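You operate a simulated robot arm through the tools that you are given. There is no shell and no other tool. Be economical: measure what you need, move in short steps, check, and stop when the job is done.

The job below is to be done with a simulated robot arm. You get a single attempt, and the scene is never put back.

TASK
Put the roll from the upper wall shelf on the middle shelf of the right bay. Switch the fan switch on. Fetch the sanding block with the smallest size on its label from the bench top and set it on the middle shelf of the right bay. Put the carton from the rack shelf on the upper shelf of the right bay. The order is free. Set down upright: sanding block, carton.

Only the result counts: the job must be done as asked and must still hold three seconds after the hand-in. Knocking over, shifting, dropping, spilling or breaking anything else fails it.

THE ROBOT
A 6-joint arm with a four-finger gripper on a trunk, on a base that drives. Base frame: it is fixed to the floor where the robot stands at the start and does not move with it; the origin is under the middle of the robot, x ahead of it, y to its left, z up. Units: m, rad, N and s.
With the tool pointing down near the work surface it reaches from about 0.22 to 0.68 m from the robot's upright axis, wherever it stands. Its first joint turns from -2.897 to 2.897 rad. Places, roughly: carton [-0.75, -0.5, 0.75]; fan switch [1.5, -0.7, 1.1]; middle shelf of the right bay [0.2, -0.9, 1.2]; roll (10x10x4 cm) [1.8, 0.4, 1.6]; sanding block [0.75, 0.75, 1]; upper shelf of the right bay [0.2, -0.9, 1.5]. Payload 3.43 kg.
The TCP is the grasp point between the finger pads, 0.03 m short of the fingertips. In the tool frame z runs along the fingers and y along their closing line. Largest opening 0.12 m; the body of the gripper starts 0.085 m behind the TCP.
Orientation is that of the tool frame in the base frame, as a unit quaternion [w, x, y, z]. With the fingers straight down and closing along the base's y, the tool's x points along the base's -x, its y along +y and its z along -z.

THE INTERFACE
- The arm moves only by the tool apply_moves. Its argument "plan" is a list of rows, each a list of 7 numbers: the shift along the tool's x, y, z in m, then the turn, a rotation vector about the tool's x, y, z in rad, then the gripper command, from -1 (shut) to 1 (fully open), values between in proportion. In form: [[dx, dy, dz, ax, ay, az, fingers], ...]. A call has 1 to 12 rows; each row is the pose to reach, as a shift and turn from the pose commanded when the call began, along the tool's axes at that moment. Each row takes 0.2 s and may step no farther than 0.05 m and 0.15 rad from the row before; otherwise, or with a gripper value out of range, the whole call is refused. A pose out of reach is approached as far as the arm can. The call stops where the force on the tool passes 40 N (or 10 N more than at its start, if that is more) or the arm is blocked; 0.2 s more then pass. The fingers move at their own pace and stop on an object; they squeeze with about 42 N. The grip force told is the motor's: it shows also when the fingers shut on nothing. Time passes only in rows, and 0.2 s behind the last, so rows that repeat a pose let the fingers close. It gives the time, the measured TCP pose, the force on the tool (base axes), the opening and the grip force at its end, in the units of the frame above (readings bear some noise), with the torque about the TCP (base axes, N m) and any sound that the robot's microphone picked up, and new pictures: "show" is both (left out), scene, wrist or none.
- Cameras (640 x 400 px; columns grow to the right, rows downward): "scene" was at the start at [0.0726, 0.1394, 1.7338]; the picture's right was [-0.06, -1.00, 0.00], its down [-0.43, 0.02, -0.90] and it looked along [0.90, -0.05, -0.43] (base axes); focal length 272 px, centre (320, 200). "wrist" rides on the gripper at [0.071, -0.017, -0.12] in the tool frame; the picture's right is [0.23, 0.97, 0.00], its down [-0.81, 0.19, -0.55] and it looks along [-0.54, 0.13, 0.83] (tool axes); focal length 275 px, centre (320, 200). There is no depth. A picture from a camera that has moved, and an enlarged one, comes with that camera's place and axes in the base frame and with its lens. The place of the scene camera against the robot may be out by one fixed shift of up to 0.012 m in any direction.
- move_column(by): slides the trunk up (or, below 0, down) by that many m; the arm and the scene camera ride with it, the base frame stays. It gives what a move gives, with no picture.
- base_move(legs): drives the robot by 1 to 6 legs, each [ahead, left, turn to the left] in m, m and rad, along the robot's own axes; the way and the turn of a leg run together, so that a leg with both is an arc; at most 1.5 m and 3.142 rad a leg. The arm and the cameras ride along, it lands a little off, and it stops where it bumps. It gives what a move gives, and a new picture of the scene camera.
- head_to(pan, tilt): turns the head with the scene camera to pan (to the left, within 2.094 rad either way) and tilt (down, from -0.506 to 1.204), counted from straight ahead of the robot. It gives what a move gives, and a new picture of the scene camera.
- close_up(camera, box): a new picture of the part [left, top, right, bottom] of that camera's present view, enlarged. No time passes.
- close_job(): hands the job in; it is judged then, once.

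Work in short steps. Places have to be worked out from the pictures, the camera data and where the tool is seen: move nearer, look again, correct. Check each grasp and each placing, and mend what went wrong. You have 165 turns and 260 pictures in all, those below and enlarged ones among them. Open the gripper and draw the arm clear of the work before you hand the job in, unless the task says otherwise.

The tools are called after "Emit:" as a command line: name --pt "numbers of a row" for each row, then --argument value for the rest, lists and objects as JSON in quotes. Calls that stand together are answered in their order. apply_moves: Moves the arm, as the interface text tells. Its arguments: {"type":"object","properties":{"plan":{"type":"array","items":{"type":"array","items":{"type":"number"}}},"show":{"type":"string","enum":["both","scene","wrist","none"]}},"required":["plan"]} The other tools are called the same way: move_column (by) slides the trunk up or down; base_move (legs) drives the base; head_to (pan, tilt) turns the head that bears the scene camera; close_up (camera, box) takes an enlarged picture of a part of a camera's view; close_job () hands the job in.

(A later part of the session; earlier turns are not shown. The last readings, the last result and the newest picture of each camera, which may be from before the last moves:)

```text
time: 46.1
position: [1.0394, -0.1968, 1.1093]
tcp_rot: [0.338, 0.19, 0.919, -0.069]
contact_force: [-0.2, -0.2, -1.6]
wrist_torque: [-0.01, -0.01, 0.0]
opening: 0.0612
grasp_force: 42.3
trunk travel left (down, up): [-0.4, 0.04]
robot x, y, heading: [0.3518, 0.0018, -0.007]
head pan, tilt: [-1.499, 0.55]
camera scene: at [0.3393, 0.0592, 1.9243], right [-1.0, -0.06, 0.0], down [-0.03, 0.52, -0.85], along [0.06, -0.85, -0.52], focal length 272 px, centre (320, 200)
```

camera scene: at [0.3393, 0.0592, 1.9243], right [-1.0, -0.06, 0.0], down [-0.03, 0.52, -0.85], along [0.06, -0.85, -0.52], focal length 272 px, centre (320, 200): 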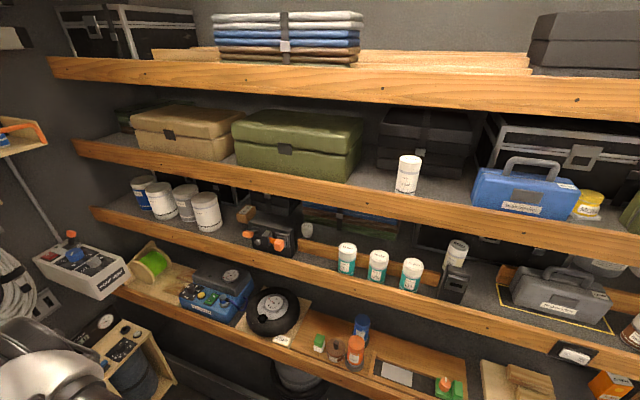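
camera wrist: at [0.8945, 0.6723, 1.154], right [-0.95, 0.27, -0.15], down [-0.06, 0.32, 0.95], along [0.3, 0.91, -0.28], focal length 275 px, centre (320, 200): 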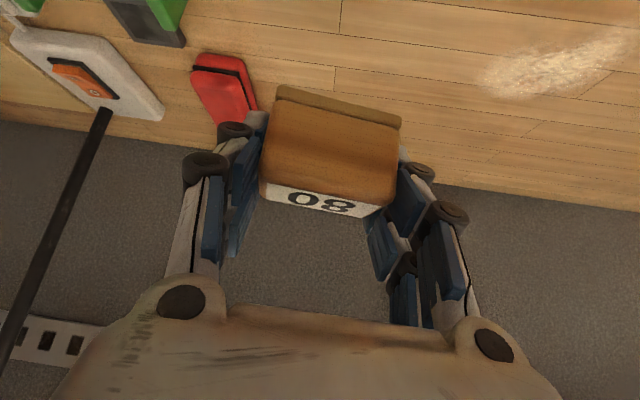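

The bay is angled about -16° to x. Triangulating a teal can top gives (0.19, -0.63, 1.30), so the middle shelf is near z=1.2. I zoom in to choose free spots.

Emit:
close_up --camera "scene" --box '[400, 180, 640, 340]'

Emit:
close_up --camera "scene" --box '[180, 170, 420, 320]'

Emit:
close_up --camera "scene" --box '[300, 90, 500, 215]'

```text
2.50 times, centred on (520, 260) of scene
camera zoom: at [0.3393, 0.0592, 1.9243], right [-1.0, -0.06, 0.0], down [-0.03, 0.52, -0.85], along [0.06, -0.85, -0.52], focal length 680 px, centre (-180, 50)
```

zoom: 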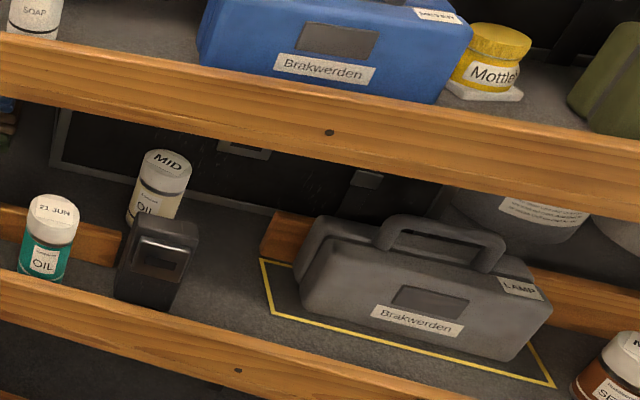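

```text
2.67 times, centred on (300, 245) of scene
camera zoom: at [0.3393, 0.0592, 1.9243], right [-1.0, -0.06, 0.0], down [-0.03, 0.52, -0.85], along [0.06, -0.85, -0.52], focal length 726 px, centre (373, 80)
```

zoom: 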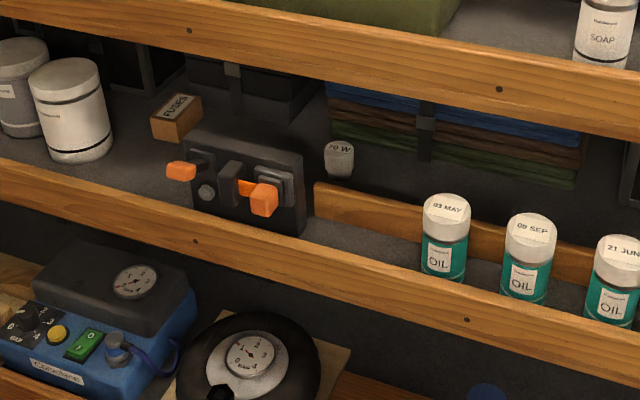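

```text
3.20 times, centred on (400, 152) of scene
camera zoom: at [0.3393, 0.0592, 1.9243], right [-1.0, -0.06, 0.0], down [-0.03, 0.52, -0.85], along [0.06, -0.85, -0.52], focal length 871 px, centre (64, 352)
```

zoom: 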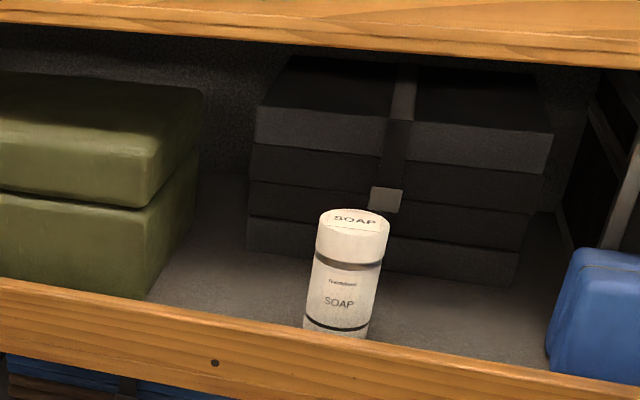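

Free spot on the middle shelf: between the black device and the grey toolbox, about (-0.14, -0.57). The roll can use the gap between the orange-knob device and the first teal can. First I raise and retract the hand.

Emit:
apply_moves --pt "-0.011 -0.002 -0.038 0 0 0 -1" --pt "-0.022 -0.004 -0.076 0 0 0 -1" --pt "-0.033 -0.006 -0.114 0 0 0 -1" --pt "-0.044 -0.008 -0.152 0 0 0 -1" --pt "-0.055 -0.01 -0.19 0 0 0 -1" --pt "-0.067 -0.012 -0.231 0 0 0 -1" --pt "-0.067 -0.012 -0.231 0 0 0 -1" --show "none"

Emit:
base_move --legs '[[-0.28, 0.15, 0], [0, 0, -1.465]]'

Emit:
head_to --pan -0.25 --tilt 0.7

Emit:
apply_moves --pt "0 0 0 0 0 0 -1" --show "wrist"

```text
time: 47.7
position: [0.9442, -0.1695, 1.324]
tcp_rot: [0.338, 0.19, 0.919, -0.07]
contact_force: [0.5, -0.2, -1.3]
wrist_torque: [-0.01, 0.0, 0.01]
opening: 0.0614
grasp_force: 42.1
trunk travel left (down, up): [-0.4, 0.04]
robot x, y, heading: [0.3491, 0.0076, -0.007]
head pan, tilt: [-1.499, 0.55]
```

```text
time: 53.4
position: [-0.036, -0.4555, 1.3238]
tcp_rot: [0.207, 0.752, 0.561, -0.278]
contact_force: [0.3, 0.4, -2.4]
wrist_torque: [0.03, -0.01, 0.0]
opening: 0.061
grasp_force: 41.8
trunk travel left (down, up): [-0.4, 0.04]
robot x, y, heading: [0.0676, 0.1539, -1.461]
head pan, tilt: [-1.499, 0.55]
camera scene: at [0.1155, 0.1789, 1.9243], right [-0.18, 0.98, 0.0], down [0.51, 0.09, -0.85], along [-0.84, -0.15, -0.52], focal length 272 px, centre (320, 200)
```

scene: 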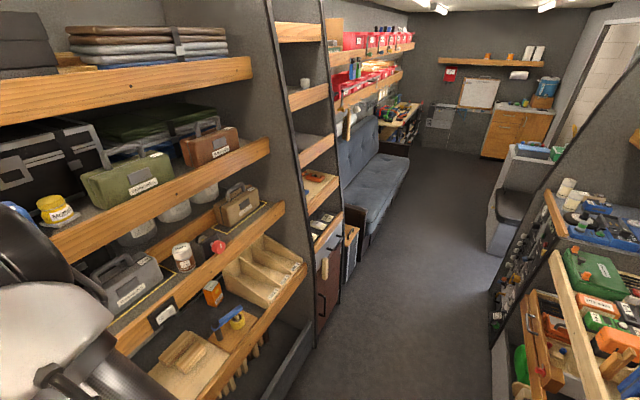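

```text
time: 54.8
position: [-0.0359, -0.4525, 1.3238]
tcp_rot: [0.206, 0.752, 0.561, -0.277]
contact_force: [0.2, 0.3, -0.9]
wrist_torque: [-0.01, 0.06, -0.02]
opening: 0.0612
grasp_force: 42.2
trunk travel left (down, up): [-0.4, 0.04]
robot x, y, heading: [0.0652, 0.1556, -1.46]
head pan, tilt: [-0.25, 0.7]
camera scene: at [0.192, 0.111, 1.9112], right [-0.99, 0.14, 0.0], down [0.09, 0.64, -0.76], along [-0.11, -0.76, -0.64], focal length 272 px, centre (320, 200)
```

scene: 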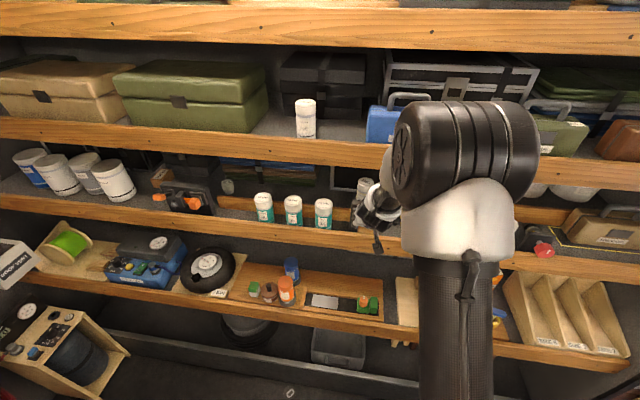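

```text
time: 55.2
position: [-0.0361, -0.454, 1.3237]
tcp_rot: [0.208, 0.751, 0.561, -0.277]
contact_force: [0.3, -0.5, -1.8]
wrist_torque: [0.02, -0.01, -0.02]
opening: 0.0611
grasp_force: 42.1
trunk travel left (down, up): [-0.4, 0.04]
robot x, y, heading: [0.065, 0.1543, -1.46]
head pan, tilt: [-0.25, 0.7]
camera wrist: at [-0.0156, -0.322, 1.369], right [0.98, -0.11, -0.15], down [0.11, -0.3, 0.95], along [-0.15, -0.95, -0.28], focal length 275 px, centre (320, 200)
```

wrist: 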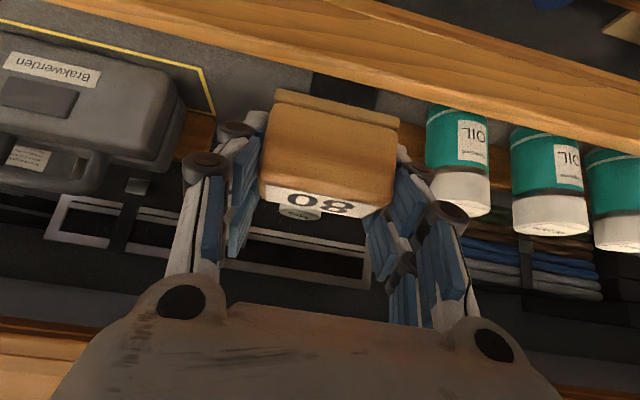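

The block hovers in front of the shelf with the target spot to its left (in -x). I shift the hand sideways 0.1 m, lower slightly, and drive 0.1 m in.

Emit:
apply_moves --pt "0 -0.04 0 0 0 0 -1" --pt "0 -0.08 0 0 0 0 -1" --pt "0.01 -0.105 0.012 0 0 0 -1" --pt "0.026 -0.105 0.03 0 0 0 -1" --pt "0.026 -0.105 0.03 0 0 0 -1" --show "none"

Emit:
base_move --legs '[[0.1, 0, 0]]'

Emit:
apply_moves --pt "0 0 0 0 0 0 -1" --show "wrist"

```text
time: 56.4
position: [-0.1364, -0.4218, 1.2855]
tcp_rot: [0.207, 0.752, 0.561, -0.278]
contact_force: [-0.2, 0.6, -1.4]
wrist_torque: [-0.04, -0.02, 0.0]
opening: 0.061
grasp_force: 41.9
trunk travel left (down, up): [-0.4, 0.04]
robot x, y, heading: [0.065, 0.1557, -1.462]
head pan, tilt: [-0.25, 0.7]
```

```text
time: 57.6
position: [-0.1264, -0.5211, 1.285]
tcp_rot: [0.208, 0.751, 0.561, -0.278]
contact_force: [-0.9, 0.0, -1.6]
wrist_torque: [0.0, 0.02, 0.02]
opening: 0.0608
grasp_force: 41.9
trunk travel left (down, up): [-0.4, 0.04]
robot x, y, heading: [0.0802, 0.057, -1.463]
head pan, tilt: [-0.25, 0.7]
camera scene: at [0.2032, 0.0114, 1.9112], right [-0.99, 0.14, 0.0], down [0.09, 0.64, -0.77], along [-0.11, -0.76, -0.64], focal length 272 px, centre (320, 200)
```

scene: 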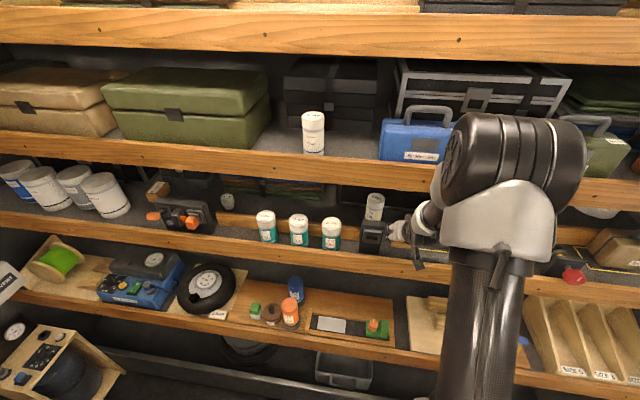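

```text
time: 58.0
position: [-0.1264, -0.5198, 1.2855]
tcp_rot: [0.206, 0.752, 0.561, -0.278]
contact_force: [0.6, 0.7, -1.4]
wrist_torque: [-0.02, 0.02, -0.03]
opening: 0.061
grasp_force: 42.1
trunk travel left (down, up): [-0.4, 0.04]
robot x, y, heading: [0.0757, 0.0585, -1.459]
head pan, tilt: [-0.25, 0.7]
camera wrist: at [-0.1056, -0.3884, 1.3305], right [0.98, -0.11, -0.15], down [0.11, -0.3, 0.95], along [-0.15, -0.95, -0.28], focal length 275 px, centre (320, 200)
```

wrist: 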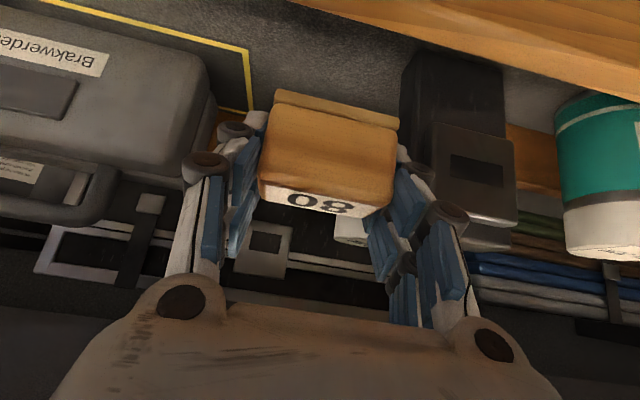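

The block is centred between the toolbox outline and the black device. I move 5 cm deeper, then lower 2.5 cm and check.

Emit:
apply_moves --pt "-0.019 0 0.016 0 0 0 -1" --pt "-0.038 0 0.0325 0 0 0 -1" --pt "-0.0315 0 0.04 0 0 0 -1" --pt "-0.025 0 0.0477 0 0 0 -1" --pt "-0.0218 0 0.0515 0 0 0 -1" --pt "-0.0218 0 0.0515 0 0 0 -1" --show "wrist"

```text
time: 59.4
position: [-0.1385, -0.5683, 1.2582]
tcp_rot: [0.207, 0.752, 0.561, -0.277]
contact_force: [-0.1, -0.6, -0.6]
wrist_torque: [-0.02, 0.01, -0.02]
opening: 0.061
grasp_force: 41.9
trunk travel left (down, up): [-0.4, 0.04]
robot x, y, heading: [0.0768, 0.0547, -1.464]
head pan, tilt: [-0.25, 0.7]
camera wrist: at [-0.1188, -0.4374, 1.3035], right [0.98, -0.11, -0.15], down [0.11, -0.3, 0.95], along [-0.15, -0.95, -0.28], focal length 275 px, centre (320, 200)
```

wrist: 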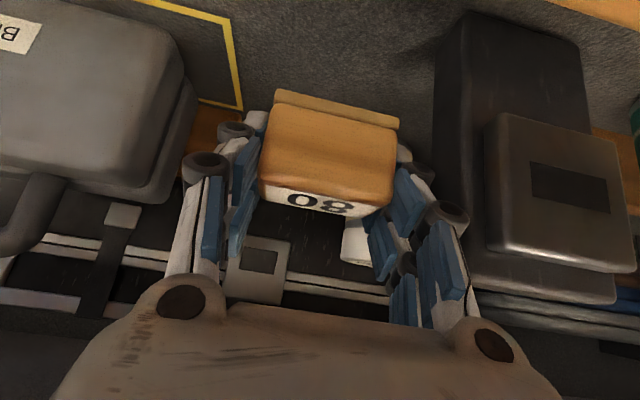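

No contact yet; I keep lowering in small steps.

Emit:
apply_moves --pt "0.0026 0 0.003 0 0 0 -1" --pt "0.0052 0 0.006 0 0 0 -1" --pt "0.0065 0 0.0076 0 0 0 -1" --show "none"

Emit:
apply_moves --pt "0.0026 0 0.003 0 0 0 -1" --pt "0.0033 0 0.0038 0 0 0 -1" --show "none"

```text
time: 60.2
position: [-0.1395, -0.5683, 1.2504]
tcp_rot: [0.206, 0.752, 0.561, -0.279]
contact_force: [-0.1, -0.1, -1.0]
wrist_torque: [-0.02, 0.02, -0.03]
opening: 0.0613
grasp_force: 42.5
trunk travel left (down, up): [-0.4, 0.04]
robot x, y, heading: [0.0755, 0.0578, -1.463]
head pan, tilt: [-0.25, 0.7]
```

```text
time: 60.8
position: [-0.1402, -0.5675, 1.2445]
tcp_rot: [0.207, 0.752, 0.561, -0.278]
contact_force: [0.3, 0.1, -1.1]
wrist_torque: [-0.01, 0.03, 0.0]
opening: 0.0612
grasp_force: 42.6
trunk travel left (down, up): [-0.4, 0.04]
robot x, y, heading: [0.075, 0.0588, -1.46]
head pan, tilt: [-0.25, 0.7]
```

Emit:
apply_moves --pt "0.0026 0 0.003 0 0 0 -1" --pt "0.0033 0 0.0038 0 0 0 -1" --show "none"

Emit:
apply_moves --pt "0.0026 0 0.003 0 0 0 -1" --pt "0.0033 0 0.0038 0 0 0 -1" --show "wrist"

```text
time: 61.4
position: [-0.1396, -0.5697, 1.2407]
tcp_rot: [0.208, 0.752, 0.561, -0.277]
contact_force: [0.3, 0.4, -1.1]
wrist_torque: [0.01, 0.05, 0.01]
opening: 0.0611
grasp_force: 42.0
trunk travel left (down, up): [-0.4, 0.04]
robot x, y, heading: [0.0771, 0.0546, -1.458]
head pan, tilt: [-0.25, 0.7]
```

```text
time: 62.0
position: [-0.1404, -0.5685, 1.2337]
tcp_rot: [0.207, 0.752, 0.561, -0.277]
contact_force: [0.6, -1.2, -0.3]
wrist_torque: [0.0, 0.01, 0.0]
opening: 0.0607
grasp_force: 41.9
trunk travel left (down, up): [-0.4, 0.04]
robot x, y, heading: [0.0778, 0.0578, -1.464]
head pan, tilt: [-0.25, 0.7]
camera wrist: at [-0.1194, -0.4377, 1.2794], right [0.98, -0.11, -0.15], down [0.11, -0.3, 0.95], along [-0.15, -0.95, -0.28], focal length 275 px, centre (320, 200)
```

wrist: 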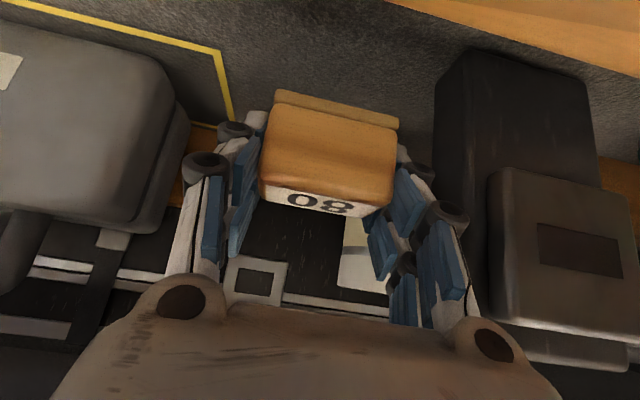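

Still free; I continue down gently.

Emit:
apply_moves --pt "0.0026 0 0.003 0 0 0 -1" --pt "0.0052 0 0.006 0 0 0 -1" --show "none"

Emit:
apply_moves --pt "0.0026 0 0.003 0 0 0 -1" --pt "0.0052 0 0.006 0 0 0 -1" --show "wrist"

```text
time: 62.6
position: [-0.1402, -0.5686, 1.2251]
tcp_rot: [0.207, 0.752, 0.561, -0.278]
contact_force: [0.2, 0.3, -1.9]
wrist_torque: [0.02, 0.04, 0.03]
opening: 0.061
grasp_force: 42.4
trunk travel left (down, up): [-0.4, 0.04]
robot x, y, heading: [0.0789, 0.057, -1.457]
head pan, tilt: [-0.25, 0.7]
```

```text
time: 63.2
position: [-0.1409, -0.5692, 1.2184]
tcp_rot: [0.207, 0.752, 0.561, -0.278]
contact_force: [0.2, -0.6, -1.6]
wrist_torque: [-0.01, 0.01, -0.03]
opening: 0.0608
grasp_force: 42.2
trunk travel left (down, up): [-0.4, 0.04]
robot x, y, heading: [0.0792, 0.0538, -1.462]
head pan, tilt: [-0.25, 0.7]
camera wrist: at [-0.1201, -0.4375, 1.2637], right [0.98, -0.11, -0.15], down [0.11, -0.3, 0.95], along [-0.15, -0.95, -0.28], focal length 275 px, centre (320, 200)
```

wrist: 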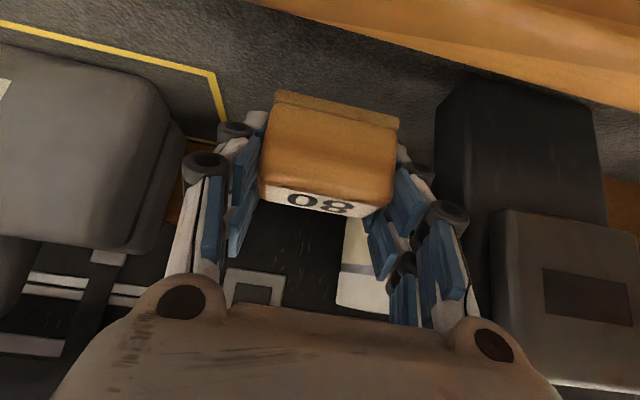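

Triangulating the yellow outline puts the shelf surface near z≈1.16. I shift 1 cm left and 2 cm deeper for margin, then continue down.

Emit:
apply_moves --pt "-0.015 -0.012 0.013 0 0 0 -1" --pt "-0.0098 -0.012 0.019 0 0 0 -1" --pt "-0.0098 -0.012 0.019 0 0 0 -1" --show "none"

Emit:
apply_moves --pt "0.0026 0 0.003 0 0 0 -1" --pt "0.0039 0 0.0045 0 0 0 -1" --pt "0.0039 0 0.0045 0 0 0 -1" --show "none"

```text
time: 64.0
position: [-0.1582, -0.5823, 1.21]
tcp_rot: [0.207, 0.752, 0.561, -0.277]
contact_force: [-0.7, -0.2, -1.1]
wrist_torque: [0.01, 0.01, 0.02]
opening: 0.0611
grasp_force: 42.1
trunk travel left (down, up): [-0.4, 0.04]
robot x, y, heading: [0.0779, 0.059, -1.464]
head pan, tilt: [-0.25, 0.7]
```

```text
time: 64.8
position: [-0.1577, -0.5837, 1.2047]
tcp_rot: [0.207, 0.752, 0.561, -0.277]
contact_force: [0.4, 0.2, -0.2]
wrist_torque: [-0.05, 0.01, 0.01]
opening: 0.0609
grasp_force: 42.0
trunk travel left (down, up): [-0.4, 0.04]
robot x, y, heading: [0.0771, 0.0558, -1.462]
head pan, tilt: [-0.25, 0.7]
```

Emit:
apply_moves --pt "0.002 0 0.0023 0 0 0 -1" --pt "0.0039 0 0.0045 0 0 0 -1" --pt "0.0039 0 0.0045 0 0 0 -1" --show "none"

Emit:
apply_moves --pt "0.002 0 0.0023 0 0 0 -1" --pt "0.0039 0 0.0045 0 0 0 -1" --pt "0.0039 0 0.0045 0 0 0 -1" --show "wrist"

```text
time: 65.6
position: [-0.1577, -0.5846, 1.1995]
tcp_rot: [0.207, 0.752, 0.561, -0.277]
contact_force: [0.5, -0.6, -0.7]
wrist_torque: [0.0, -0.03, 0.0]
opening: 0.0614
grasp_force: 42.0
trunk travel left (down, up): [-0.4, 0.04]
robot x, y, heading: [0.0772, 0.0539, -1.459]
head pan, tilt: [-0.25, 0.7]
```

```text
time: 66.4
position: [-0.1577, -0.5837, 1.197]
tcp_rot: [0.21, 0.751, 0.56, -0.28]
contact_force: [-0.8, 2.0, 23.6]
wrist_torque: [0.05, -0.64, 0.0]
opening: 0.061
grasp_force: 42.1
trunk travel left (down, up): [-0.4, 0.04]
robot x, y, heading: [0.0798, 0.0584, -1.463]
head pan, tilt: [-0.25, 0.7]
camera wrist: at [-0.1366, -0.4526, 1.2408], right [0.98, -0.11, -0.15], down [0.11, -0.29, 0.95], along [-0.15, -0.95, -0.28], focal length 275 px, centre (320, 200)
```

wrist: 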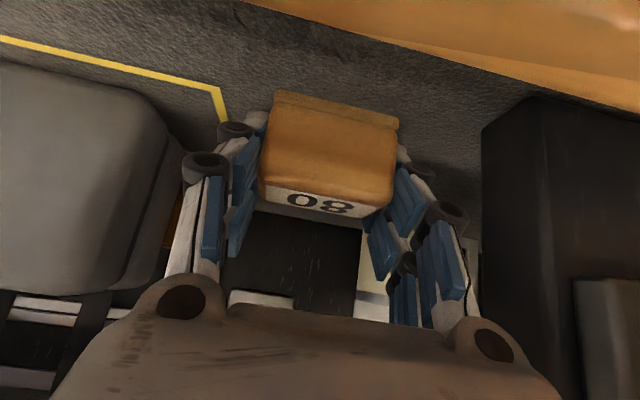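

Contact at TCP z≈1.197 (24 N up). I open the fingers slightly and check.

Emit:
apply_moves --pt "-0.0006 0 -0.0008 0 0 0 -1" --pt "-0.0006 0 -0.0008 0 0 0 0.3" --pt "-0.0006 0 -0.0008 0 0 0 0.3" --pt "-0.0006 0 -0.0008 0 0 0 0.3" --show "wrist"

```text
time: 67.4
position: [-0.1572, -0.5837, 1.193]
tcp_rot: [0.206, 0.752, 0.561, -0.277]
contact_force: [-1.3, -1.8, 14.7]
wrist_torque: [-0.03, -0.01, 0.05]
opening: 0.0794
grasp_force: 4.9
trunk travel left (down, up): [-0.4, 0.04]
robot x, y, heading: [0.0796, 0.0566, -1.46]
head pan, tilt: [-0.25, 0.7]
camera wrist: at [-0.1372, -0.4526, 1.2388], right [0.98, -0.11, -0.15], down [0.11, -0.3, 0.95], along [-0.15, -0.95, -0.29], focal length 275 px, centre (320, 200)
```

wrist: 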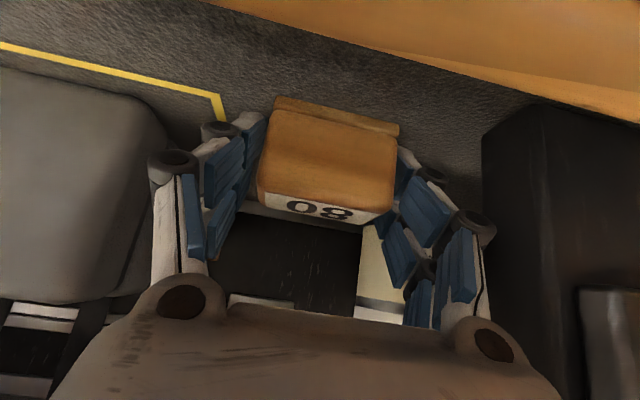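

Released and standing flat. I retreat along the fingers.

Emit:
apply_moves --pt "0 0 -0.02 0 0 0 0.3" --pt "0 0 -0.05 0 0 0 0.3" --pt "0 0 -0.09 0 0 0 0.3" --pt "0 0 -0.13 0 0 0 0.3" --pt "0 0 -0.13 0 0 0 0.3" --show "wrist"

```text
time: 68.6
position: [-0.1314, -0.5035, 1.2948]
tcp_rot: [0.206, 0.753, 0.561, -0.277]
contact_force: [0.8, -1.3, -0.3]
wrist_torque: [0.02, 0.0, 0.02]
opening: 0.0779
grasp_force: 0.1
trunk travel left (down, up): [-0.4, 0.04]
robot x, y, heading: [0.077, 0.0522, -1.458]
head pan, tilt: [-0.25, 0.7]
camera wrist: at [-0.1122, -0.3723, 1.3393], right [0.98, -0.11, -0.15], down [0.11, -0.3, 0.95], along [-0.15, -0.95, -0.29], focal length 275 px, centre (320, 200)
```

wrist: 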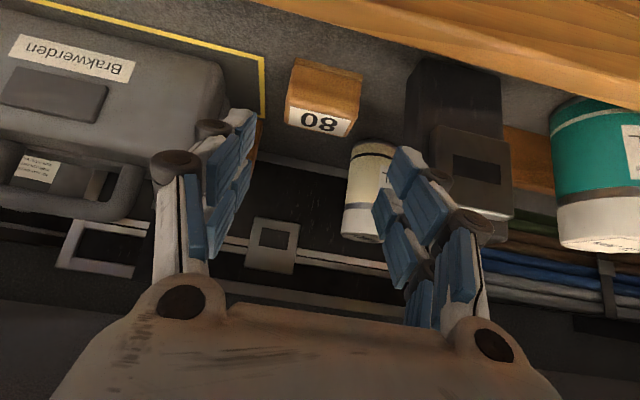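

The block stands well on the middle shelf. Next the carton: I back off, turn right and look toward the rack.

Emit:
base_move --legs '[[-0.2, 0, 0], [0, 0, -0.9]]'

Emit:
head_to --pan -0.2 --tilt 0.75

```text
time: 72.5
position: [-0.5117, 0.0684, 1.2948]
tcp_rot: [0.066, 0.921, 0.18, -0.339]
contact_force: [0.0, 0.6, 0.6]
wrist_torque: [-0.01, 0.02, -0.02]
opening: 0.0781
grasp_force: 0.1
trunk travel left (down, up): [-0.4, 0.04]
robot x, y, heading: [0.0537, 0.2561, -2.356]
head pan, tilt: [-0.25, 0.7]
camera scene: at [0.0961, 0.1312, 1.9112], right [-0.51, 0.86, 0.0], down [0.55, 0.33, -0.76], along [-0.66, -0.39, -0.64], focal length 272 px, centre (320, 200)
```

scene: 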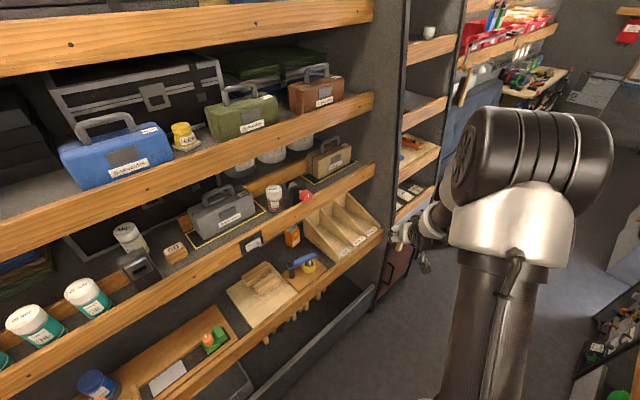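

```text
time: 73.1
position: [-0.5119, 0.0694, 1.2947]
tcp_rot: [0.066, 0.921, 0.18, -0.34]
contact_force: [-0.7, 0.0, -0.3]
wrist_torque: [0.04, 0.03, 0.0]
opening: 0.078
grasp_force: 0.1
trunk travel left (down, up): [-0.4, 0.04]
robot x, y, heading: [0.0572, 0.2524, -2.354]
head pan, tilt: [-0.201, 0.75]
camera scene: at [0.1001, 0.1289, 1.907], right [-0.55, 0.83, 0.0], down [0.57, 0.38, -0.73], along [-0.61, -0.4, -0.68], focal length 272 px, centre (320, 200)
```

scene: 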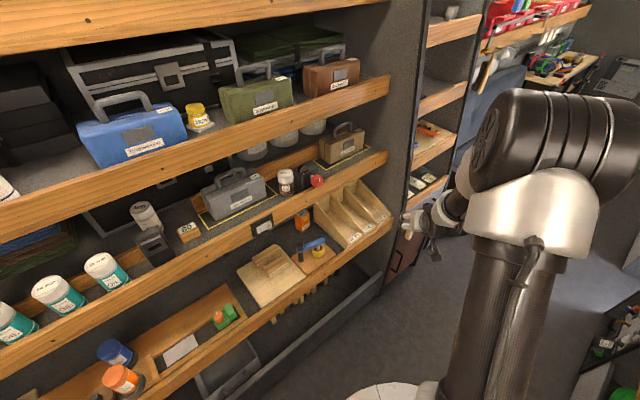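

The orange carton on the bay's lowest shelf, next to the wooden tray rack, seems to match the hint. I zoom to check.

Emit:
close_up --camera "scene" --box '[230, 160, 410, 290]'

Emit:
close_up --camera "scene" --box '[385, 30, 505, 260]'

```text
3.08 times, centred on (320, 225) of scene
camera zoom: at [0.1001, 0.1289, 1.907], right [-0.55, 0.83, 0.0], down [0.57, 0.38, -0.73], along [-0.61, -0.4, -0.68], focal length 837 px, centre (320, 123)
```

zoom: 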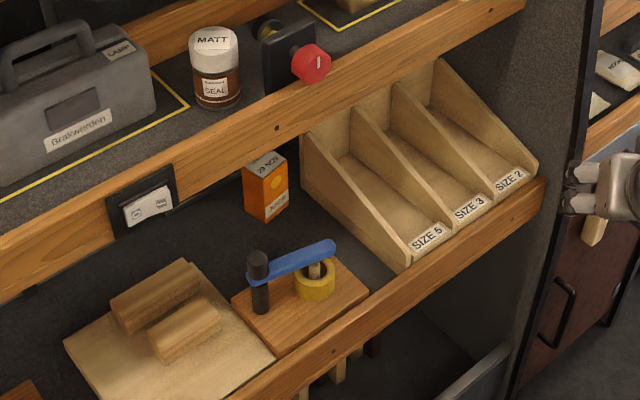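

```text
1.74 times, centred on (445, 145) of scene
camera zoom: at [0.1001, 0.1289, 1.907], right [-0.55, 0.83, 0.0], down [0.57, 0.38, -0.73], along [-0.61, -0.4, -0.68], focal length 473 px, centre (103, 296)
```

zoom: 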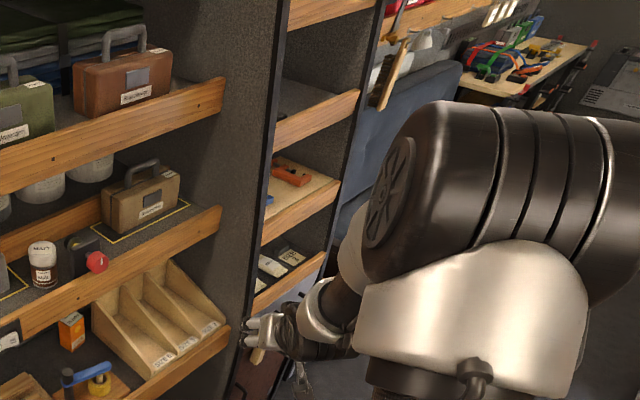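

The orange carton beside the SIZE-rack on the bay's lowest ("rack") shelf fits the hint. I drive to face it squarely.

Emit:
base_move --legs '[[0.317, -0.386, 0], [0, 0, 0.5]]'

Emit:
head_to --pan 0.0 --tilt 0.8

```text
time: 77.4
position: [-0.8371, -0.1378, 1.2938]
tcp_rot: [0.149, 0.847, 0.405, -0.312]
contact_force: [0.2, 0.1, 0.0]
wrist_torque: [-0.03, 0.01, 0.01]
opening: 0.078
grasp_force: 0.1
trunk travel left (down, up): [-0.4, 0.04]
robot x, y, heading: [-0.4286, 0.3, -1.852]
head pan, tilt: [-0.201, 0.75]
camera scene: at [-0.3285, 0.2107, 1.9069], right [-0.89, 0.46, 0.0], down [0.32, 0.6, -0.73], along [-0.34, -0.65, -0.68], focal length 272 px, centre (320, 200)
```

scene: 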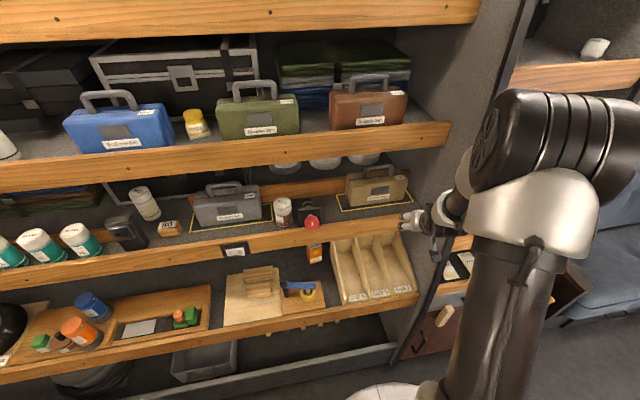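

```text
time: 78.2
position: [-0.8377, -0.1374, 1.2937]
tcp_rot: [0.15, 0.846, 0.405, -0.312]
contact_force: [-0.4, -0.1, -0.2]
wrist_torque: [0.03, 0.05, -0.01]
opening: 0.0781
grasp_force: 0.1
trunk travel left (down, up): [-0.4, 0.04]
robot x, y, heading: [-0.4264, 0.2973, -1.849]
head pan, tilt: [0.0, 0.799]
camera scene: at [-0.3128, 0.2069, 1.903], right [-0.96, 0.28, 0.0], down [0.2, 0.69, -0.7], along [-0.19, -0.67, -0.72], focal length 272 px, centre (320, 200)
```

scene: 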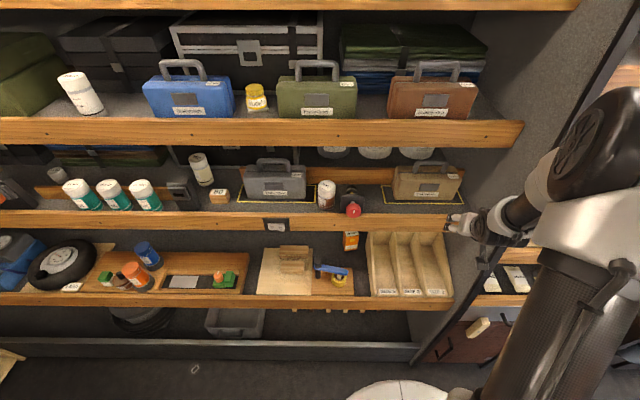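

The carton triangulates to (-0.65, -0.475, 0.862). I bring the hand straight ahead with its azimuth square to the bay, tilt to about 38° below horizontal, and lower the trunk.

Emit:
apply_moves --pt "0.017 0.04 -0.0145 -0.04225 0 -0.0492 1" --pt "0.034 0.08 -0.029 -0.0845 0 -0.0983 1" --pt "0.051 0.12 -0.0435 -0.12675 0 -0.1475 1" --pt "0.068 0.16 -0.058 -0.169 0 -0.1967 1" --pt "0.085 0.2 -0.0725 -0.21125 0 -0.2458 1" --pt "0.102 0.24 -0.087 -0.2535 0 -0.295 1" --pt "0.102 0.24 -0.087 -0.2535 0 -0.295 1" --show "none"

Emit:
apply_moves --pt "0 0 0 0 -0.1 0 1" --pt "0 0 0 0 -0.2 0 1" --pt "0 0 0 0 -0.2 0 1" --show "none"

Emit:
move_column --by -0.3

Emit:
apply_moves --pt "0 0 0 0 0 0 1" --show "both"

```text
time: 79.8
position: [-0.567, -0.1869, 1.2928]
tcp_rot: [0.206, 0.753, 0.56, -0.278]
contact_force: [-0.5, 0.0, -0.2]
wrist_torque: [0.0, -0.01, 0.06]
opening: 0.1199
grasp_force: 0.0
trunk travel left (down, up): [-0.4, 0.04]
robot x, y, heading: [-0.4291, 0.298, -1.847]
head pan, tilt: [0.0, 0.799]
```

```text
time: 80.6
position: [-0.5659, -0.1869, 1.2937]
tcp_rot: [0.262, 0.721, 0.536, -0.351]
contact_force: [0.2, -0.2, -0.6]
wrist_torque: [-0.02, 0.0, -0.01]
opening: 0.1203
grasp_force: 0.1
trunk travel left (down, up): [-0.4, 0.04]
robot x, y, heading: [-0.4305, 0.2984, -1.849]
head pan, tilt: [0.0, 0.799]
```

```text
time: 83.6
position: [-0.5675, -0.1872, 0.9938]
tcp_rot: [0.262, 0.721, 0.537, -0.351]
contact_force: [0.2, 0.1, -0.4]
wrist_torque: [0.01, -0.04, 0.0]
opening: 0.1203
grasp_force: 0.0
trunk travel left (down, up): [-0.1, 0.34]
robot x, y, heading: [-0.4288, 0.2971, -1.853]
head pan, tilt: [0.0, 0.799]
```

```text
time: 84.0
position: [-0.5661, -0.1873, 0.9941]
tcp_rot: [0.262, 0.721, 0.537, -0.351]
contact_force: [0.1, 0.6, 0.5]
wrist_torque: [0.04, -0.01, 0.0]
opening: 0.1199
grasp_force: 0.0
trunk travel left (down, up): [-0.1, 0.34]
robot x, y, heading: [-0.4342, 0.2983, -1.852]
head pan, tilt: [0.0, 0.799]
camera scene: at [-0.3126, 0.2068, 1.603], right [-0.96, 0.28, 0.0], down [0.2, 0.69, -0.7], along [-0.19, -0.67, -0.72], focal length 272 px, centre (320, 200)
camera wrist: at [-0.5443, -0.0495, 1.0121], right [0.97, -0.14, -0.18], down [0.16, -0.12, 0.98], along [-0.16, -0.98, -0.09], focal length 275 px, centre (320, 200)
```

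scene: 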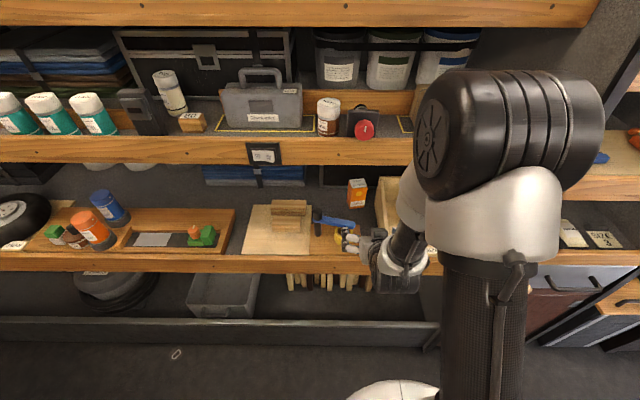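
wrist: 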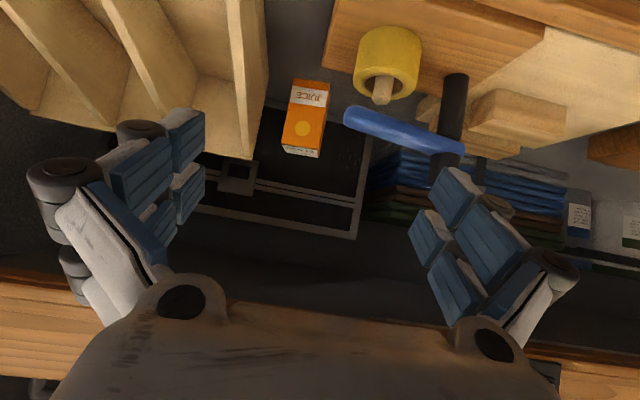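

The carton ("JUICE") is centred laterally, between the slot rack and the blue lever, and the approach at this tilt clears the lever. I narrow the opening to 0.085, drive 0.12 m in and lift the line slightly.

Emit:
base_move --legs '[[0.12, 0, 0]]'

Emit:
apply_moves --pt "-0.02 0 0 0 0 0 0.417" --pt "-0.04 0 0 0 0 0 0.417" --pt "-0.06 0 0 0 0 0 0.417" --pt "-0.06 0 0 0 0 0 0.417" --show "both"

```text
time: 85.2
position: [-0.5992, -0.3017, 0.9948]
tcp_rot: [0.263, 0.72, 0.538, -0.351]
contact_force: [0.6, -0.5, 0.2]
wrist_torque: [0.01, 0.04, 0.0]
opening: 0.1201
grasp_force: 0.1
trunk travel left (down, up): [-0.1, 0.34]
robot x, y, heading: [-0.4653, 0.185, -1.851]
head pan, tilt: [0.0, 0.799]
camera scene: at [-0.3454, 0.0918, 1.6029], right [-0.96, 0.27, 0.0], down [0.2, 0.69, -0.7], along [-0.19, -0.67, -0.72], focal length 272 px, centre (320, 200)
```

scene: 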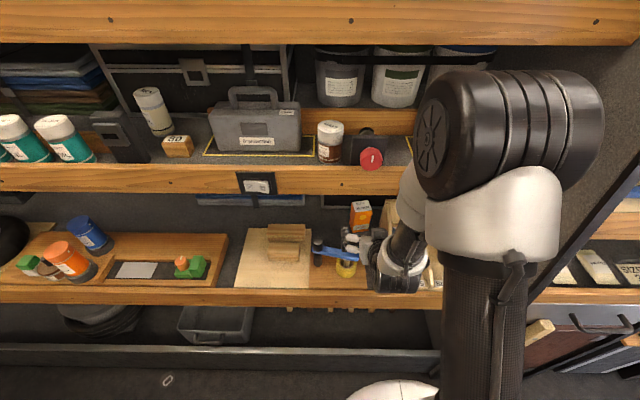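

```text
time: 86.2
position: [-0.6089, -0.3349, 1.0426]
tcp_rot: [0.262, 0.721, 0.537, -0.352]
contact_force: [-0.1, 0.0, -0.5]
wrist_torque: [-0.01, -0.01, 0.01]
opening: 0.0852
grasp_force: 0.0
trunk travel left (down, up): [-0.1, 0.34]
robot x, y, heading: [-0.4655, 0.1822, -1.848]
head pan, tilt: [0.0, 0.799]
camera scene: at [-0.345, 0.093, 1.6029], right [-0.96, 0.27, 0.0], down [0.2, 0.69, -0.7], along [-0.19, -0.67, -0.72], focal length 272 px, centre (320, 200)
camera wrist: at [-0.5871, -0.198, 1.0607], right [0.97, -0.14, -0.18], down [0.17, -0.12, 0.98], along [-0.16, -0.98, -0.09], focal length 275 px, centre (320, 200)
```

scene: 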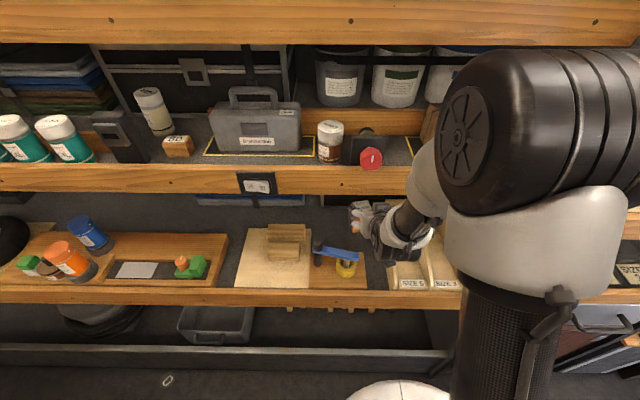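
wrist: 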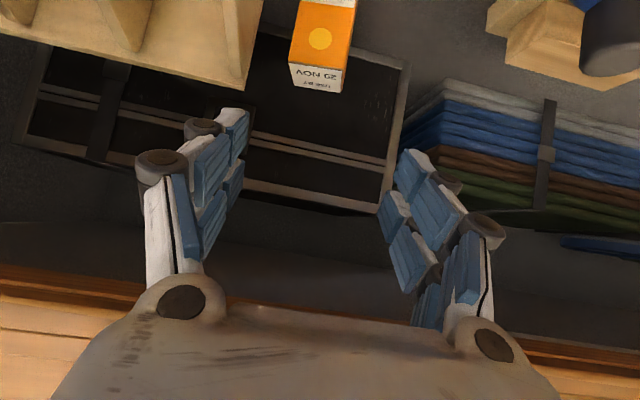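

The carton top is at about (-0.665, -0.488, 0.894). I correct laterally, then advance along the fingers most of the way and look.

Emit:
apply_moves --pt "0.02 -0.004 0 0 0 0 0.417" --pt "0.04 -0.008 0.02 0 0 0 0.417" --pt "0.04 -0.008 0.06 0 0 0 0.417" --pt "0.04 -0.008 0.1 0 0 0 0.417" --pt "0.04 -0.008 0.14 0 0 0 0.417" --pt "0.04 -0.008 0.16 0 0 0 0.417" --pt "0.04 -0.008 0.16 0 0 0 0.417" --show "both"

```text
time: 87.8
position: [-0.646, -0.4294, 0.9112]
tcp_rot: [0.262, 0.721, 0.537, -0.351]
contact_force: [-0.3, -0.4, -0.5]
wrist_torque: [0.01, 0.0, 0.04]
opening: 0.0853
grasp_force: 0.0
trunk travel left (down, up): [-0.1, 0.34]
robot x, y, heading: [-0.4665, 0.1856, -1.849]
head pan, tilt: [0.0, 0.799]
camera scene: at [-0.345, 0.0931, 1.603], right [-0.96, 0.27, 0.0], down [0.2, 0.69, -0.7], along [-0.19, -0.67, -0.72], focal length 272 px, centre (320, 200)
camera wrist: at [-0.6245, -0.2924, 0.9297], right [0.97, -0.14, -0.18], down [0.17, -0.12, 0.98], along [-0.16, -0.98, -0.09], focal length 275 px, centre (320, 200)
```

scene: 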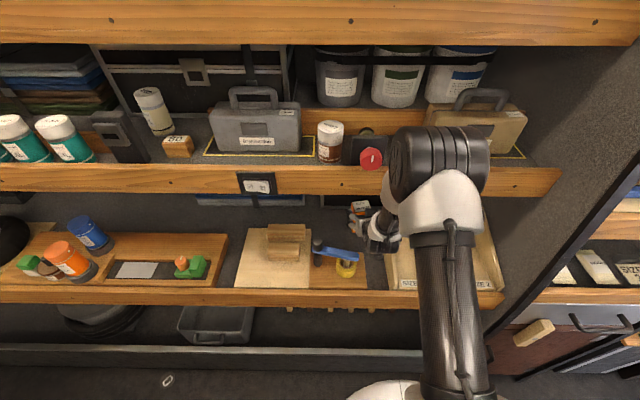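
wrist: 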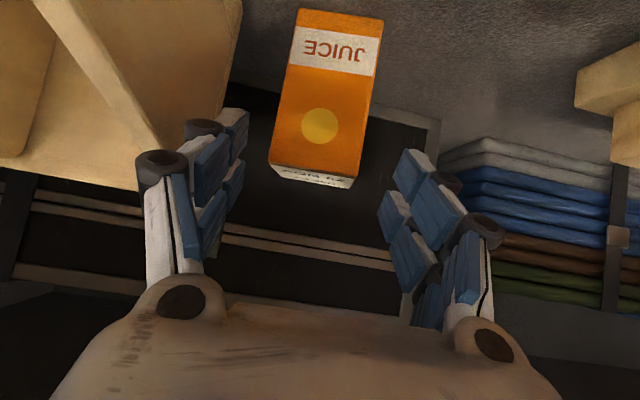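

Carton is centred between the fingers. I advance the last ~9 cm and close.

Emit:
apply_moves --pt "-0.004 -0.001 0.03 0 0 0 0.417" --pt "-0.008 -0.002 0.06 0 0 0 0.417" --pt "-0.012 -0.002 0.09 0 0 0 0.417" --pt "-0.012 -0.002 0.09 0 0 0 0.417" --show "wrist"

```text
time: 88.8
position: [-0.671, -0.5049, 0.8678]
tcp_rot: [0.263, 0.721, 0.537, -0.351]
contact_force: [0.0, 0.5, -0.3]
wrist_torque: [0.0, -0.03, -0.03]
opening: 0.0852
grasp_force: 0.0
trunk travel left (down, up): [-0.1, 0.34]
robot x, y, heading: [-0.4627, 0.1834, -1.849]
head pan, tilt: [0.0, 0.799]
camera wrist: at [-0.6483, -0.3683, 0.8857], right [0.97, -0.14, -0.18], down [0.17, -0.12, 0.98], along [-0.16, -0.98, -0.09], focal length 275 px, centre (320, 200)
```

wrist: 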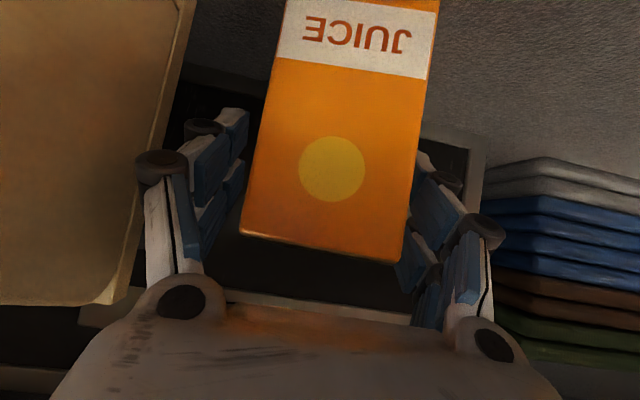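

The TCP is about 3 cm past the front face; I close the grip.

Emit:
apply_moves --pt "0 0 0 0 0 0 -0.2" --pt "0 0 0 0 0 0 -0.2" --pt "0 0 0 0 0 0 -0.2" --pt "0 0 0 0 0 0 -0.2" --pt "0 0 0 0 0 0 -0.2" --show "wrist"

```text
time: 90.0
position: [-0.6702, -0.5053, 0.8692]
tcp_rot: [0.263, 0.72, 0.538, -0.351]
contact_force: [0.5, -1.1, 4.4]
wrist_torque: [-0.07, -0.35, 0.04]
opening: 0.0615
grasp_force: 41.9
trunk travel left (down, up): [-0.1, 0.34]
robot x, y, heading: [-0.4621, 0.1864, -1.85]
head pan, tilt: [0.0, 0.799]
camera wrist: at [-0.6482, -0.3683, 0.8864], right [0.97, -0.14, -0.18], down [0.17, -0.11, 0.98], along [-0.16, -0.98, -0.09], focal length 275 px, centre (320, 200)
```

wrist: 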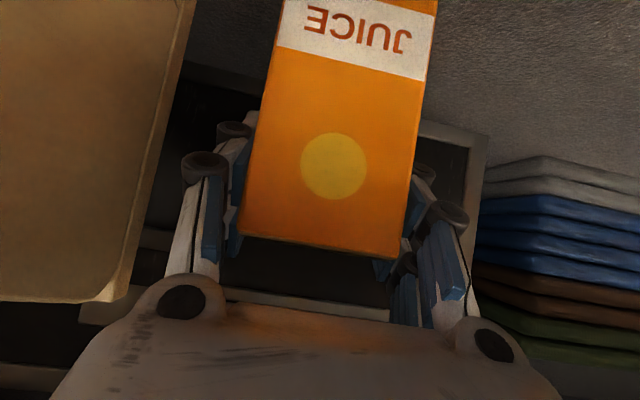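

Carton gripped (0.0615 m). I lift 4 cm, then withdraw along the tool axis.

Emit:
apply_moves --pt "-0.008 0 -0.006 0 0 0 -0.2" --pt "-0.016 0 -0.012 0 0 0 -0.2" --pt "-0.032 0 -0.025 0 0 0 -0.2" --pt "-0.032 0 -0.06 0 0 0 -0.2" --pt "-0.032 0 -0.1 0 0 0 -0.2" --pt "-0.032 0 -0.14 0 0 0 -0.2" --pt "-0.032 0 -0.18 0 0 0 -0.2" --pt "-0.032 0 -0.22 0 0 0 -0.2" --pt "-0.032 0 -0.22 0 0 0 -0.2" --show "both"

```text
time: 92.0
position: [-0.6257, -0.3575, 1.0259]
tcp_rot: [0.262, 0.72, 0.538, -0.35]
contact_force: [-0.8, 0.1, -2.8]
wrist_torque: [-0.02, 0.0, 0.02]
opening: 0.0616
grasp_force: 42.0
trunk travel left (down, up): [-0.1, 0.34]
robot x, y, heading: [-0.4632, 0.182, -1.845]
head pan, tilt: [0.0, 0.799]
camera scene: at [-0.3453, 0.0923, 1.6029], right [-0.96, 0.27, 0.0], down [0.2, 0.69, -0.7], along [-0.19, -0.67, -0.72], focal length 272 px, centre (320, 200)
camera wrist: at [-0.6038, -0.2206, 1.0435], right [0.97, -0.14, -0.18], down [0.17, -0.12, 0.98], along [-0.16, -0.98, -0.09], focal length 275 px, centre (320, 200)
```

scene: 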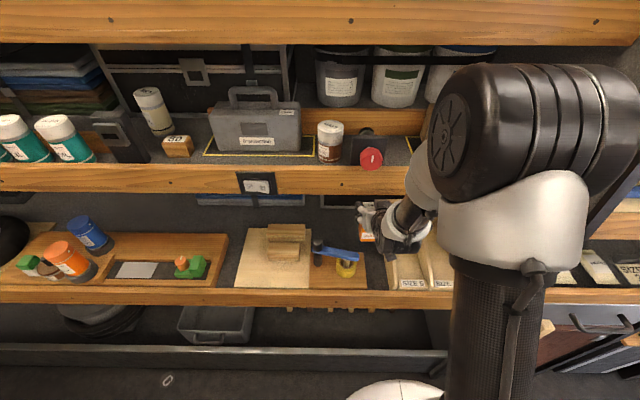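
wrist: 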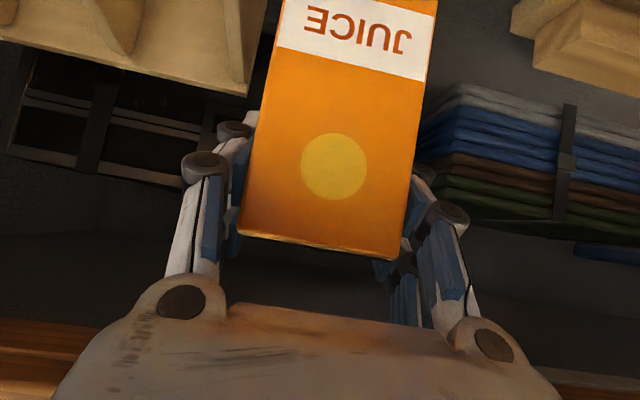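

Carton in hand and clear of the lever. The upper shelf surface triangulates to z≈1.49; there is a gap between the soap jar (0.126, -0.70) and the blue toolbox. I back off, raise the trunk and strafe along the bay.

Emit:
base_move --legs '[[-0.2, 0, 0]]'

Emit:
move_column --by 0.34

Emit:
base_move --legs '[[0.083, 0.708, 0]]'

Emit:
head_to --pan 0.15 --tilt 0.45

```text
time: 93.6
position: [-0.5693, -0.1595, 1.0259]
tcp_rot: [0.263, 0.719, 0.539, -0.351]
contact_force: [0.3, 0.3, -3.1]
wrist_torque: [-0.06, -0.01, -0.03]
opening: 0.0615
grasp_force: 42.1
trunk travel left (down, up): [-0.1, 0.34]
robot x, y, heading: [-0.406, 0.3846, -1.846]
head pan, tilt: [0.0, 0.799]
camera scene: at [-0.2882, 0.2924, 1.603], right [-0.96, 0.27, 0.0], down [0.19, 0.69, -0.7], along [-0.19, -0.67, -0.72], focal length 272 px, centre (320, 200)
```

scene: 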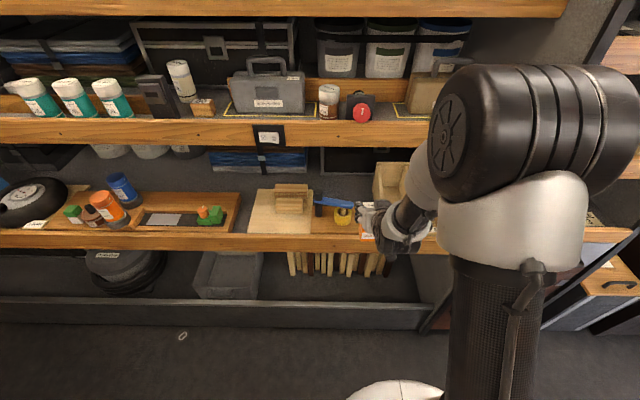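

```text
time: 97.0
position: [-0.5683, -0.1598, 1.3646]
tcp_rot: [0.263, 0.719, 0.539, -0.35]
contact_force: [0.7, 0.0, -3.1]
wrist_torque: [-0.06, -0.01, -0.01]
opening: 0.0614
grasp_force: 42.3
trunk travel left (down, up): [-0.44, 0.0]
robot x, y, heading: [-0.4091, 0.3879, -1.842]
head pan, tilt: [0.0, 0.799]
```

```text
time: 100.8
position: [0.0811, -0.4301, 1.3648]
tcp_rot: [0.263, 0.72, 0.538, -0.351]
contact_force: [0.1, 0.0, -3.3]
wrist_torque: [-0.06, -0.01, -0.01]
opening: 0.0614
grasp_force: 42.0
trunk travel left (down, up): [-0.44, 0.0]
robot x, y, heading: [0.2443, 0.1103, -1.845]
head pan, tilt: [0.0, 0.799]
camera scene: at [0.3614, 0.0207, 1.9429], right [-0.96, 0.27, 0.0], down [0.2, 0.69, -0.7], along [-0.19, -0.67, -0.72], focal length 272 px, centre (320, 200)
```

scene: 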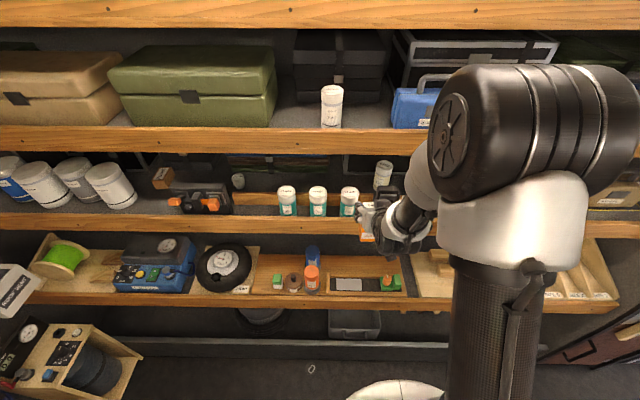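

```text
time: 101.7
position: [0.0808, -0.4309, 1.3647]
tcp_rot: [0.262, 0.721, 0.539, -0.35]
contact_force: [0.1, -0.2, -4.4]
wrist_torque: [-0.05, -0.01, 0.0]
opening: 0.0615
grasp_force: 42.1
trunk travel left (down, up): [-0.44, 0.0]
robot x, y, heading: [0.2426, 0.1153, -1.843]
head pan, tilt: [0.15, 0.45]
camera scene: at [0.3713, 0.0072, 1.9733], right [-0.99, 0.13, 0.0], down [0.05, 0.43, -0.9], along [-0.11, -0.89, -0.44], focal length 272 px, centre (320, 200)
```

scene: 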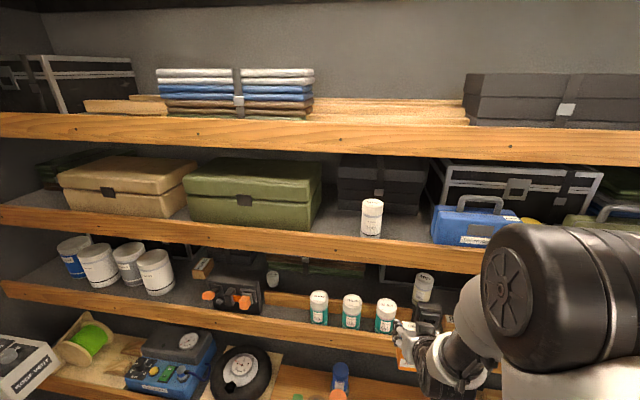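

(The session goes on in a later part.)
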